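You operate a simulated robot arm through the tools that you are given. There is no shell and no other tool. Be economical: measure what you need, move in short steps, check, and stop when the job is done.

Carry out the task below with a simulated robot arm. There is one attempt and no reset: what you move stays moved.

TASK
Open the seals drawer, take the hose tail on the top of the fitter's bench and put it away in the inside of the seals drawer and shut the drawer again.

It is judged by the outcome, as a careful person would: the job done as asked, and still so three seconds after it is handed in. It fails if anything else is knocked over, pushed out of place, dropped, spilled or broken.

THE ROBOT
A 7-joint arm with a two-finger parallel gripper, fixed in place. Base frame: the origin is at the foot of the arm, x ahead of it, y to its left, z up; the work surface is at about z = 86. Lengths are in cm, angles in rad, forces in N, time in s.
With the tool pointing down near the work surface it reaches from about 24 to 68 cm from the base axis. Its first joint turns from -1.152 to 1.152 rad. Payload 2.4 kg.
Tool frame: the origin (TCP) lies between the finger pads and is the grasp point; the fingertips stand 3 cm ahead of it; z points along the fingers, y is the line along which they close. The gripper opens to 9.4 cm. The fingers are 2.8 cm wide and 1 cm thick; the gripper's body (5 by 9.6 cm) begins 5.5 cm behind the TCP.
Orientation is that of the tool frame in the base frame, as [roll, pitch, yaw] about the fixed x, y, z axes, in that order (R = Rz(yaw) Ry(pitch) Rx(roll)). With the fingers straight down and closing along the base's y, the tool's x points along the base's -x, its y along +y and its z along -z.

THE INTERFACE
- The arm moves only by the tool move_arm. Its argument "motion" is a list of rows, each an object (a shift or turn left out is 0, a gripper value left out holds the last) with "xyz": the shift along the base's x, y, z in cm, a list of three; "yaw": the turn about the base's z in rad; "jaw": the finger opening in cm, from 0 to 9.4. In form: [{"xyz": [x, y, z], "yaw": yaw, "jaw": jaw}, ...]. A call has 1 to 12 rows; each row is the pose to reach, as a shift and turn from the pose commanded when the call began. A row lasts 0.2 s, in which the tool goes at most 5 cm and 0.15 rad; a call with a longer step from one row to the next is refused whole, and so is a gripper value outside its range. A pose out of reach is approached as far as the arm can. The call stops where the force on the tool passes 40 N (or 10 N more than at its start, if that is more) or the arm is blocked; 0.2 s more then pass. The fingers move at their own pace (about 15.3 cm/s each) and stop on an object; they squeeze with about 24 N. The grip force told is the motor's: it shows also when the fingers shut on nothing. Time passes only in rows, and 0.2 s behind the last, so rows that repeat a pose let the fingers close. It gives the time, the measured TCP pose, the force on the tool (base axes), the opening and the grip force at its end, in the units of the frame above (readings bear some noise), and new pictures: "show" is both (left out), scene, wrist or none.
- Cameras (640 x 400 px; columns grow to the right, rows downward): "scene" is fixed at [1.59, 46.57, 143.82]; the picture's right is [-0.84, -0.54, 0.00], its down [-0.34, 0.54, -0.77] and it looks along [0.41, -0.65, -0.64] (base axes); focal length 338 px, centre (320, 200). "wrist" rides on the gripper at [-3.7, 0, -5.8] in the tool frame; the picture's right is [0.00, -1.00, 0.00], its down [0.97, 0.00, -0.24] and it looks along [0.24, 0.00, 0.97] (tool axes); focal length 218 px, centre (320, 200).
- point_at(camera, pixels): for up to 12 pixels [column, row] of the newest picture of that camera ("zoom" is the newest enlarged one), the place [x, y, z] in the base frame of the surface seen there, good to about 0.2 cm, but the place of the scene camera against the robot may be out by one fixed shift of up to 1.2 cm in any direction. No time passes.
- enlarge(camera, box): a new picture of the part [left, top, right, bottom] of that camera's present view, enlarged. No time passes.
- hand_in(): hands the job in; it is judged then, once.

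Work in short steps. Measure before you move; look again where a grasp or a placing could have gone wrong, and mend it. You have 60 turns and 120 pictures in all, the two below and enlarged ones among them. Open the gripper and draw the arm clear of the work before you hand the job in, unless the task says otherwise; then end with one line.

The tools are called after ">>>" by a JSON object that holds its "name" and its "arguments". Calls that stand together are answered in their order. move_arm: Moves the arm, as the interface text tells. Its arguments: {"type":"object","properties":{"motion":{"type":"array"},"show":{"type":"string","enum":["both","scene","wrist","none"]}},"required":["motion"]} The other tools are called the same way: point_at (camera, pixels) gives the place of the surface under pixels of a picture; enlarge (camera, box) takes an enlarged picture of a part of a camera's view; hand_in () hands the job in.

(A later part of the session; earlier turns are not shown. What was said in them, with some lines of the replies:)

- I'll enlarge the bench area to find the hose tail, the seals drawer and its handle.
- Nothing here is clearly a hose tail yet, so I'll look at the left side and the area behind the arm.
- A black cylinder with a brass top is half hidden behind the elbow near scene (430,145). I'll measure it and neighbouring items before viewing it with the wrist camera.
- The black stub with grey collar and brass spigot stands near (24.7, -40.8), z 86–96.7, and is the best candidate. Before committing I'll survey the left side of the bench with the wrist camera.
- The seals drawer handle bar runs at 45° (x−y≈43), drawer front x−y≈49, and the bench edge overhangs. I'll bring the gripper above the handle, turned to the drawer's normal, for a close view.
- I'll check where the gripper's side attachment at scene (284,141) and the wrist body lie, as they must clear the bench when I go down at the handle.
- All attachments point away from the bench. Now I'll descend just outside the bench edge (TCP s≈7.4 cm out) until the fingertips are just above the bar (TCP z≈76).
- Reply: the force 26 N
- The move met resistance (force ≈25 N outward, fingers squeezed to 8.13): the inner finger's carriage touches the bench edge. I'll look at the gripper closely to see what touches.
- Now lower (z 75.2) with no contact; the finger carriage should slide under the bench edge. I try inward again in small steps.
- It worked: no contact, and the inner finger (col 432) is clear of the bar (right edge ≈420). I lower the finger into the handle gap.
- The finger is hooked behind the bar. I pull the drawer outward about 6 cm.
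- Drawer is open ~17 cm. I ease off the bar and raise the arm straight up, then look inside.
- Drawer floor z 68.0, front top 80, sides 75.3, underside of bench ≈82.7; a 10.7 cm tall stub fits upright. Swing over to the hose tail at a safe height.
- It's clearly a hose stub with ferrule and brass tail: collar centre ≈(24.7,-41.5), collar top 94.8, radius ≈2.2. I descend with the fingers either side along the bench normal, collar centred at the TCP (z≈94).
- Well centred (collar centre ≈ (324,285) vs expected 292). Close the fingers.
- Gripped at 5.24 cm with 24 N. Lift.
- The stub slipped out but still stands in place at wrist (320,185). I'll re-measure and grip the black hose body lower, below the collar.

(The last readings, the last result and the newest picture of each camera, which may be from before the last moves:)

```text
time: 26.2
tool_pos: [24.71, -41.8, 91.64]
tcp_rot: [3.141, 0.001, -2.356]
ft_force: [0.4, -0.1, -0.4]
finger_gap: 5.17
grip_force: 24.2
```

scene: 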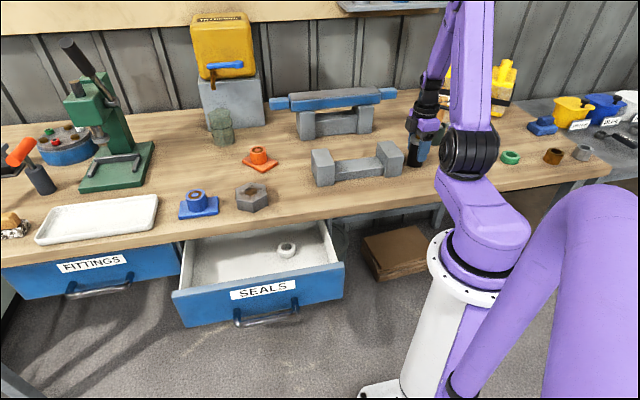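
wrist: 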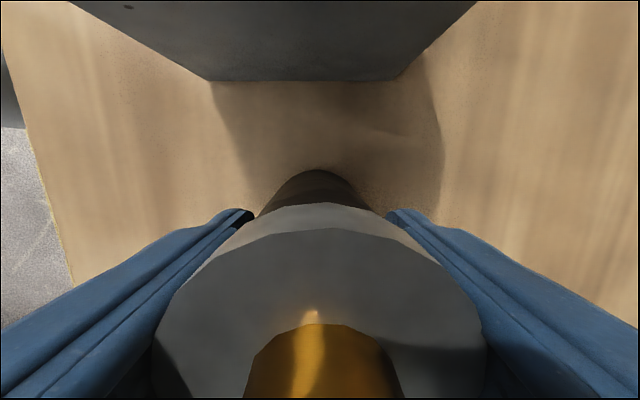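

Gap 5.17, 24 N, gripped lower. Slow short lift to test the hold.

>>> {"name": "move_arm", "arguments": {"motion": [{"xyz": [0, 0, 0.2]}, {"xyz": [0, 0, 0.5]}, {"xyz": [0, 0, 0.8]}, {"xyz": [0, 0, 1.2]}, {"xyz": [0, 0, 1.6]}, {"xyz": [0, 0, 2.0]}]}}

```text
time: 27.6
tool_pos: [24.69, -41.85, 93.63]
tcp_rot: [3.141, 0.0, -2.356]
ft_force: [0.9, -0.1, -2.2]
finger_gap: 5.19
grip_force: 23.6
```

scene: 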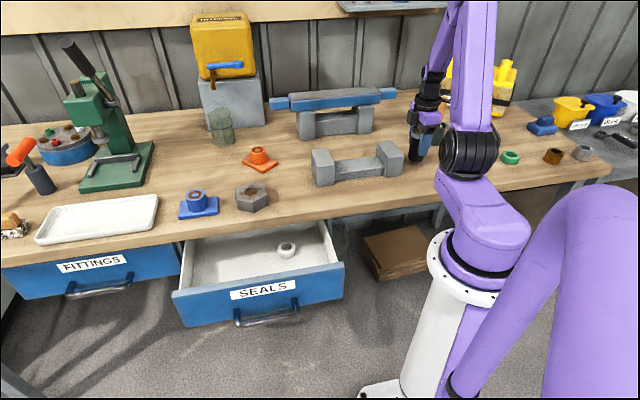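
wrist: 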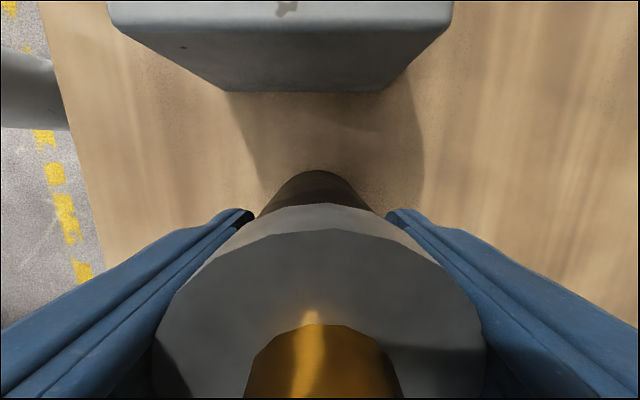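

Held (object unchanged in view, −2.2 N load). Continue lifting gently.

>>> {"name": "move_arm", "arguments": {"motion": [{"xyz": [0, 0, 0.7]}, {"xyz": [0, 0, 1.7]}, {"xyz": [0, 0, 2.9]}, {"xyz": [0, 0, 4.1]}, {"xyz": [0, 0, 5.3]}, {"xyz": [0, 0, 6.5]}, {"xyz": [0, 0, 7.7]}, {"xyz": [0, 0, 8.9]}, {"xyz": [0, 0, 10.1]}, {"xyz": [0, 0, 11.1]}, {"xyz": [0, 0, 11.9]}, {"xyz": [0, 0, 12.4]}], "show": "wrist"}}

```text
time: 30.2
tool_pos: [24.71, -41.82, 106.08]
tcp_rot: [-3.141, 0.002, -2.357]
ft_force: [0.7, 0.2, -1.7]
finger_gap: 5.18
grip_force: 24.1
```

wrist: 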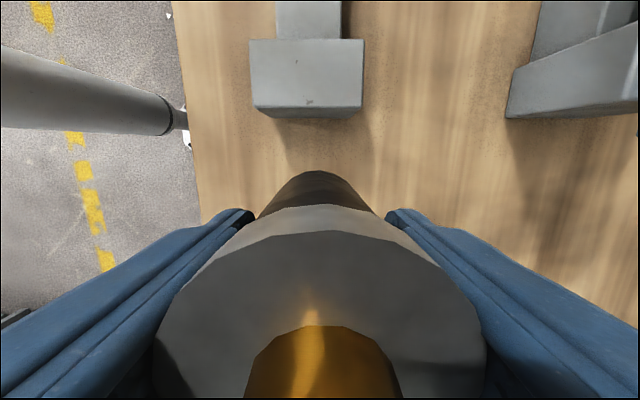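

Secure. Carry it around at z≈106 to above the drawer.

>>> {"name": "move_arm", "arguments": {"motion": [{"xyz": [1.2, 1.6, 0]}, {"xyz": [3.7, 4.8, 0]}, {"xyz": [6.2, 8.4, 0]}, {"xyz": [8.7, 12, 0]}, {"xyz": [11, 15.8, 0]}, {"xyz": [13.2, 19.6, 0]}, {"xyz": [15.2, 23.5, 0]}, {"xyz": [17, 27.5, 0]}, {"xyz": [18.6, 31.6, 0]}, {"xyz": [20, 35.8, 0]}, {"xyz": [21.2, 40, 0]}, {"xyz": [22, 43.5, 0]}], "show": "none"}}

>>> {"name": "move_arm", "arguments": {"motion": [{"xyz": [0.2, 2.5, 0]}, {"xyz": [0.4, 5.5, 0]}, {"xyz": [0.6, 8, 0]}, {"xyz": [0.6, 9, 0]}]}}

```text
time: 32.8
tool_pos: [46.53, 1.68, 106.15]
tcp_rot: [-3.14, -0.001, -2.354]
ft_force: [-0.3, -0.3, -2.0]
finger_gap: 5.18
grip_force: 23.8
```

```text
time: 33.8
tool_pos: [47.2, 10.73, 106.22]
tcp_rot: [3.141, 0.0, -2.356]
ft_force: [0.9, -0.1, -2.0]
finger_gap: 5.19
grip_force: 24.3
```

scene: 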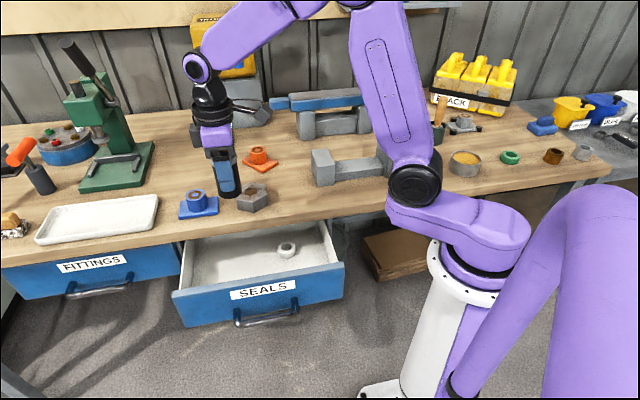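
wrist: 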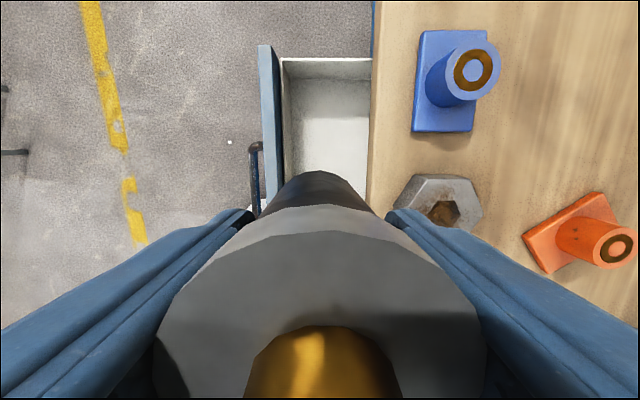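

>>> {"name": "point_at", "arguments": {"camera": "wrist", "pixels": [[262, 120], [273, 120], [278, 120], [290, 130], [368, 130], [373, 130], [378, 130], [340, 150], [330, 68]]}}

```text
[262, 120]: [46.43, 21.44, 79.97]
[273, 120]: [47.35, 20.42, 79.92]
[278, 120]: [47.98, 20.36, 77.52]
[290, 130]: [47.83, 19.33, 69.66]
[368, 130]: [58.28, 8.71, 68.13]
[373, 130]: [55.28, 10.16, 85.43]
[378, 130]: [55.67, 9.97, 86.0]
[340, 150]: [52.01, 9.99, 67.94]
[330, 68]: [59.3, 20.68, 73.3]
```

Interior spans x−y 27.5 to 45.1; TCP is at 36.5, mid-gap. Descend into the drawer, slowing near the floor.

>>> {"name": "move_arm", "arguments": {"motion": [{"xyz": [0, 0, -1]}, {"xyz": [0, 0, -3]}, {"xyz": [0, 0, -6]}, {"xyz": [0, 0, -9]}, {"xyz": [0, 0, -12]}, {"xyz": [0, 0, -15]}, {"xyz": [0, 0, -18]}, {"xyz": [0, 0, -21]}, {"xyz": [0, 0, -24]}, {"xyz": [0, 0, -26.5]}, {"xyz": [0, 0, -28.5]}, {"xyz": [0, 0, -29.5]}]}}

```text
time: 36.4
tool_pos: [47.2, 10.77, 76.82]
tcp_rot: [3.141, 0.0, -2.356]
ft_force: [-0.5, 0.4, -2.6]
finger_gap: 5.19
grip_force: 24.2
```

scene: 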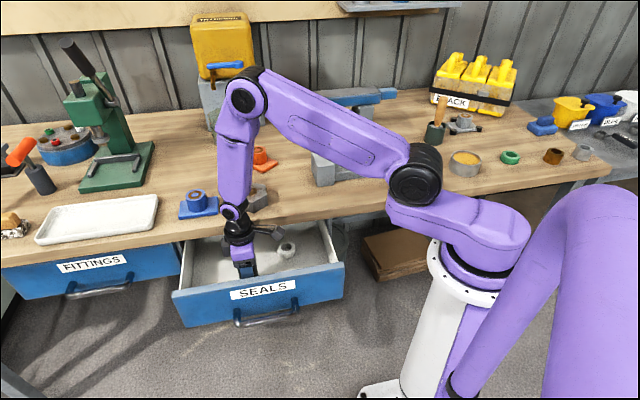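
wrist: 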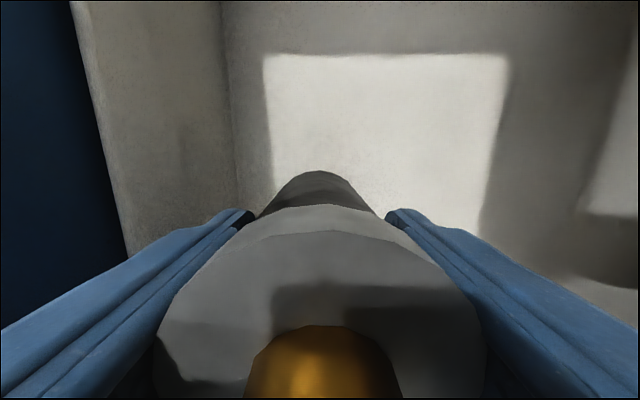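

>>> {"name": "move_arm", "arguments": {"motion": [{"xyz": [0, 0, -1]}, {"xyz": [0, 0, -1.8]}, {"xyz": [0, 0, -2.4]}, {"xyz": [0, 0, -2.8]}, {"xyz": [0, 0, -3.05]}, {"xyz": [0, 0, -3.15]}], "show": "none"}}

```text
time: 37.8
tool_pos: [47.41, 10.75, 73.56]
tcp_rot: [-3.139, 0.003, -2.357]
ft_force: [-3.8, -3.4, 28.3]
finger_gap: 5.18
grip_force: 23.9
```

It's resting on the floor (28 N up). Ease 0.1 cm up and open only to 6.8 cm, then rise.

>>> {"name": "move_arm", "arguments": {"motion": [{"xyz": [0, 0, 0.1]}, {"xyz": [0, 0, 0.1], "jaw": 5.8}, {"xyz": [0, 0, 0.1], "jaw": 6.6}, {"xyz": [0, 0, 0.1], "jaw": 6.8}, {"xyz": [0, 0, 0.6]}, {"xyz": [0, 0, 2]}, {"xyz": [0, 0, 4]}, {"xyz": [0, 0, 6.5]}]}}

```text
time: 39.6
tool_pos: [47.15, 10.73, 79.96]
tcp_rot: [3.141, -0.001, -2.356]
ft_force: [0.4, -0.2, -0.3]
finger_gap: 6.79
grip_force: 0.1
```

scene: 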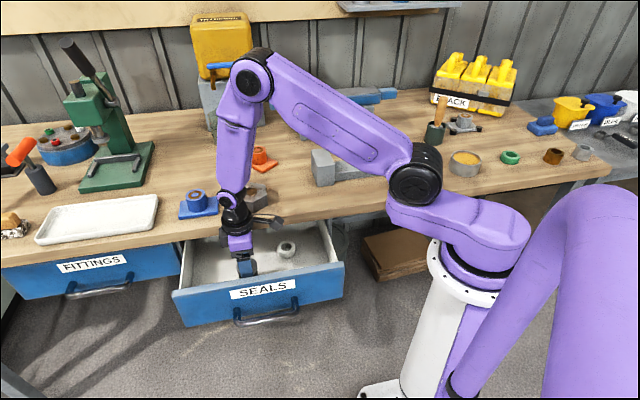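
wrist: 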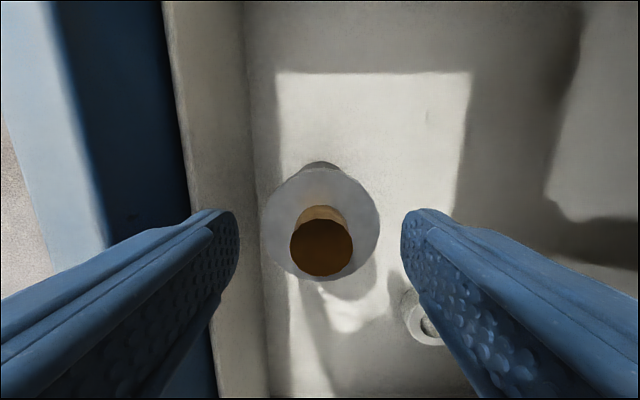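

The hose tail stands upright in the drawer. Now rise, move outward in front of the handle (TCP ≈(31,22.5)) with the gripper wide, to push the bar from outside.

>>> {"name": "move_arm", "arguments": {"motion": [{"xyz": [0, 0, 4.5]}, {"xyz": [0, 0, 9]}, {"xyz": [0, 0, 13]}, {"xyz": [0, 0, 16]}, {"xyz": [-3.6, 2.6, 16]}, {"xyz": [-7.2, 5.2, 16], "jaw": 9.4}, {"xyz": [-10.8, 7.8, 16]}, {"xyz": [-14, 10.2, 16]}, {"xyz": [-16.4, 12, 16]}, {"xyz": [-16.4, 12, 16]}]}}

```text
time: 41.8
tool_pos: [30.84, 22.56, 95.99]
tcp_rot: [-3.141, 0.0, -2.355]
ft_force: [0.5, -0.1, -0.8]
finger_gap: 9.42
grip_force: 0.0
```

scene: 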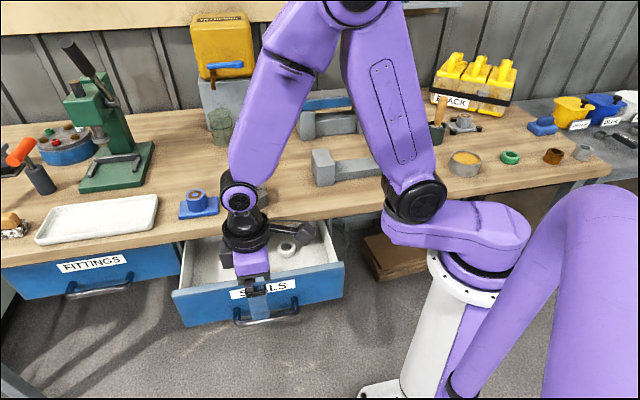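
wrist: 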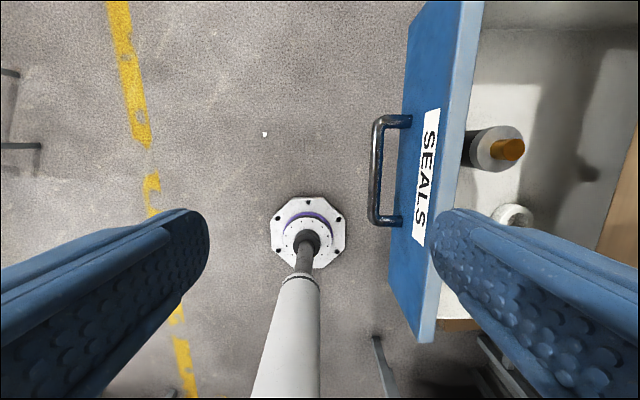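

>>> {"name": "point_at", "arguments": {"camera": "wrist", "pixels": [[376, 150], [376, 170], [374, 200], [395, 121], [392, 221], [405, 170]]}}

```text
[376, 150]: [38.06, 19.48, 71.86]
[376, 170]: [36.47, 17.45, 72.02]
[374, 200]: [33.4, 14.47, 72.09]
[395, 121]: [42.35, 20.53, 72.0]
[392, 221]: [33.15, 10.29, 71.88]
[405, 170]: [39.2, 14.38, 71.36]
```

Bar at x−y≈18.9, finger's outer face at ≈16.9: clear. Descend to z≈72.4.

>>> {"name": "move_arm", "arguments": {"motion": [{"xyz": [-0.3, 0.3, -4]}, {"xyz": [-0.3, 0.3, -8]}, {"xyz": [-0.3, 0.3, -12]}, {"xyz": [-0.3, 0.3, -16]}, {"xyz": [-0.3, 0.3, -19.5]}, {"xyz": [-0.3, 0.3, -22]}, {"xyz": [-0.3, 0.3, -23.6]}]}}

```text
time: 43.4
tool_pos: [30.61, 22.89, 72.4]
tcp_rot: [-3.141, -0.001, -2.356]
ft_force: [-0.8, 0.4, -0.4]
finger_gap: 9.4
grip_force: 0.0
```

scene: 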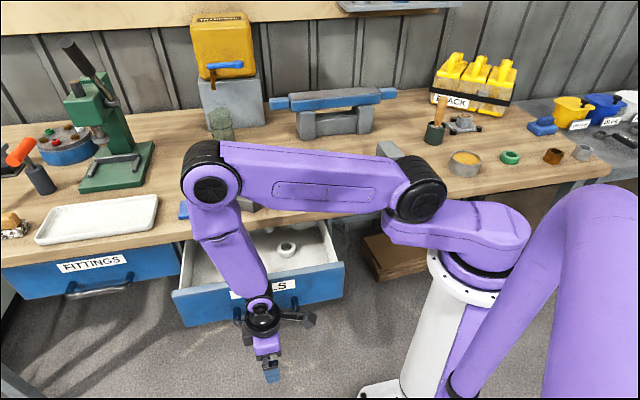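
wrist: 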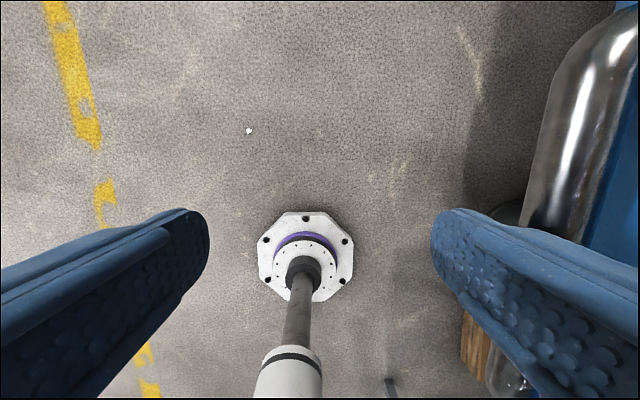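

Push the drawer in slowly.

>>> {"name": "move_arm", "arguments": {"motion": [{"xyz": [0.3, -0.3, 0]}, {"xyz": [0.6, -0.6, 0]}, {"xyz": [0.9, -0.9, 0]}, {"xyz": [1.3, -1.3, 0]}, {"xyz": [1.8, -1.8, 0]}, {"xyz": [2.4, -2.4, 0]}, {"xyz": [3.0, -3.0, 0]}, {"xyz": [3.6, -3.6, 0]}, {"xyz": [4.2, -4.2, 0]}, {"xyz": [4.8, -4.8, 0]}, {"xyz": [5.3, -5.3, 0]}, {"xyz": [5.6, -5.6, 0]}]}}

```text
time: 46.0
tool_pos: [36.07, 17.34, 72.4]
tcp_rot: [-3.141, -0.001, -2.355]
ft_force: [-0.4, -0.4, 1.5]
finger_gap: 9.35
grip_force: 0.1
```

scene: 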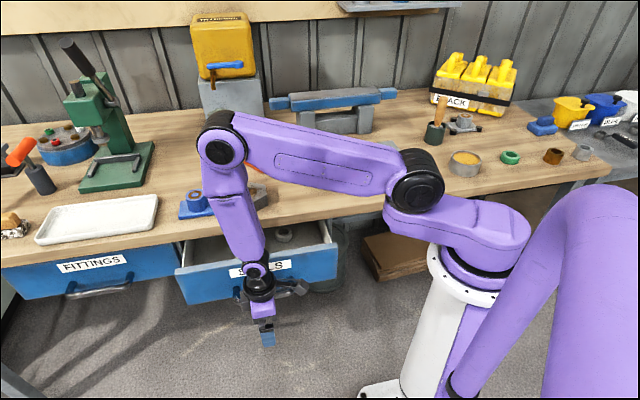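
wrist: 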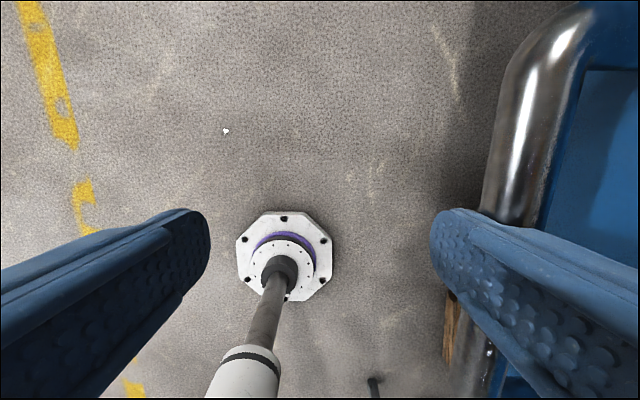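

>>> {"name": "move_arm", "arguments": {"motion": [{"xyz": [0.5, -0.5, 0]}, {"xyz": [1.1, -1.1, 0]}, {"xyz": [1.7, -1.7, 0]}, {"xyz": [2.3, -2.3, 0]}, {"xyz": [2.9, -2.9, 0]}, {"xyz": [3.5, -3.5, 0]}, {"xyz": [4.1, -4.1, 0]}, {"xyz": [4.7, -4.7, 0]}, {"xyz": [5.3, -5.3, 0]}, {"xyz": [5.9, -5.9, 0]}, {"xyz": [6.4, -6.4, 0]}, {"xyz": [6.8, -6.8, 0]}]}}

```text
time: 48.6
tool_pos: [42.9, 10.4, 72.35]
tcp_rot: [-3.141, -0.002, -2.359]
ft_force: [-0.6, 0.4, -0.1]
finger_gap: 9.34
grip_force: 0.0
```

scene: 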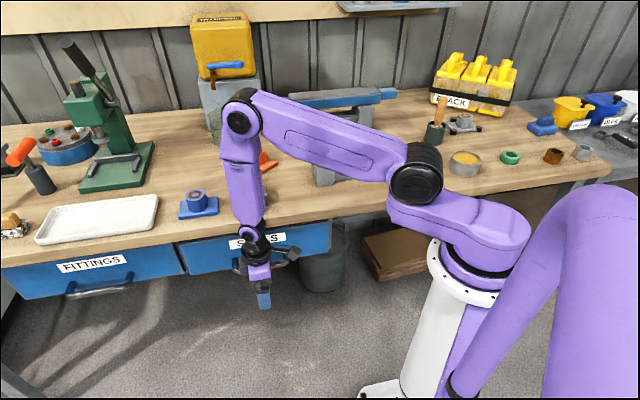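
wrist: 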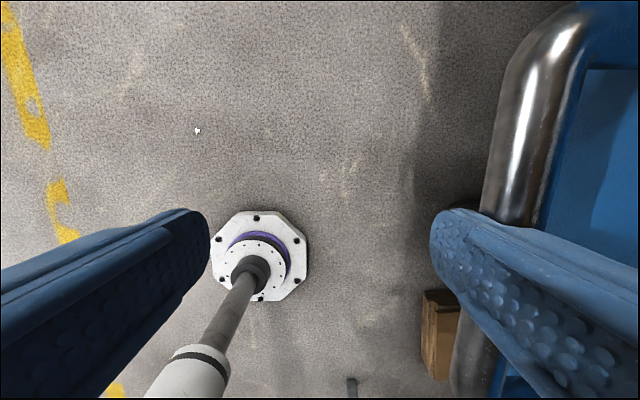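

Nearly shut. Push on in small steps until it seats.

>>> {"name": "move_arm", "arguments": {"motion": [{"xyz": [0.2, -0.2, 0]}, {"xyz": [0.4, -0.4, 0]}, {"xyz": [0.6, -0.6, 0]}, {"xyz": [0.8, -0.8, 0]}, {"xyz": [1.0, -1.0, 0]}, {"xyz": [1.1, -1.1, 0]}]}}

>>> {"name": "point_at", "arguments": {"camera": "wrist", "pixels": [[510, 150], [600, 150], [570, 120]]}}

```text
time: 50.0
tool_pos: [44.08, 9.47, 72.25]
tcp_rot: [3.14, -0.001, -2.356]
ft_force: [-8.3, 5.8, 5.4]
finger_gap: 8.8
grip_force: 0.0
```

scene: 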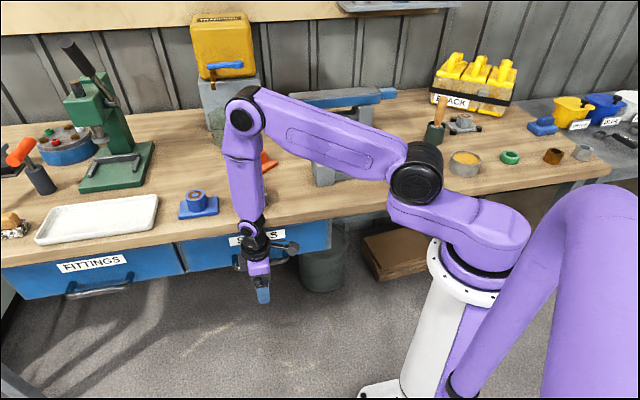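
wrist: 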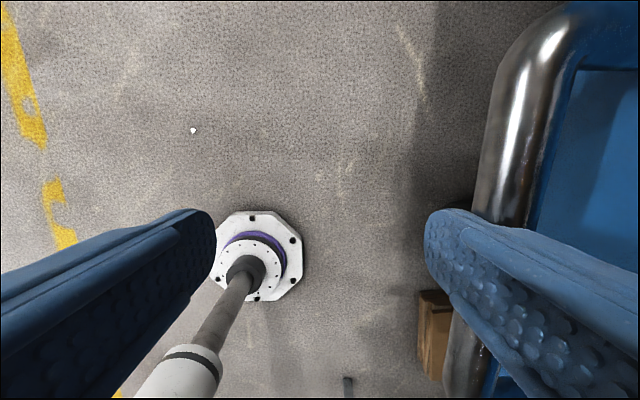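

```text
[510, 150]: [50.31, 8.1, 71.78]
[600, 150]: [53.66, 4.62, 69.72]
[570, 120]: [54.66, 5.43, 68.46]
```

Seated: drawer front at x−y≈49.1 as at the start. Back off and raise clear.

>>> {"name": "move_arm", "arguments": {"motion": [{"xyz": [-0.8, 0.8, 0]}, {"xyz": [-2, 2, 0]}, {"xyz": [-3.5, 3.5, 0]}, {"xyz": [-3.5, 3.5, 4]}, {"xyz": [-3.5, 3.5, 8.5]}, {"xyz": [-3.5, 3.5, 13]}, {"xyz": [-3.5, 3.5, 17.5]}, {"xyz": [-3.5, 3.5, 22]}, {"xyz": [-3.5, 3.5, 26.5]}, {"xyz": [-3.5, 3.5, 31]}, {"xyz": [-3.5, 3.5, 35]}]}}

>>> {"name": "point_at", "arguments": {"camera": "wrist", "pixels": [[376, 150], [376, 170], [405, 170]]}}

```text
time: 52.4
tool_pos: [40.61, 12.79, 107.31]
tcp_rot: [3.141, -0.002, -2.357]
ft_force: [-0.3, 0.0, 0.6]
finger_gap: 9.39
grip_force: 0.1
```

scene: 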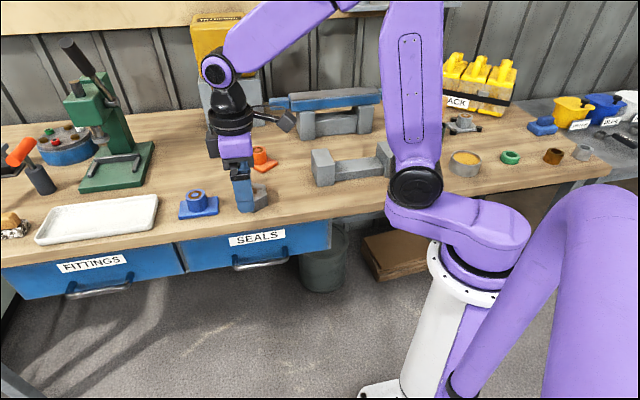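
wrist: 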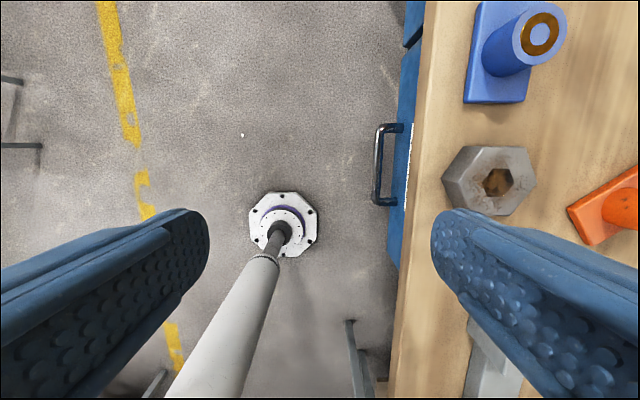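

```text
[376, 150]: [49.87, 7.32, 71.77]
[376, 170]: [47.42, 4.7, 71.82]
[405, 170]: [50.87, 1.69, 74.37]
```

The drawer is shut (bar at x−y≈42.6 by this reading, front ≈49.2, both as at the start), the other items visible are in place and the gripper is open and clear. Handing in.

>>> {"name": "hand_in", "arguments": {}}

```text
The job is handed in.
```

The hose tail is standing upright inside the seals drawer and the drawer is shut. On my first grip the hose tail slipped out without toppling. I gripped it again lower down, and the other items in view stayed where they were.
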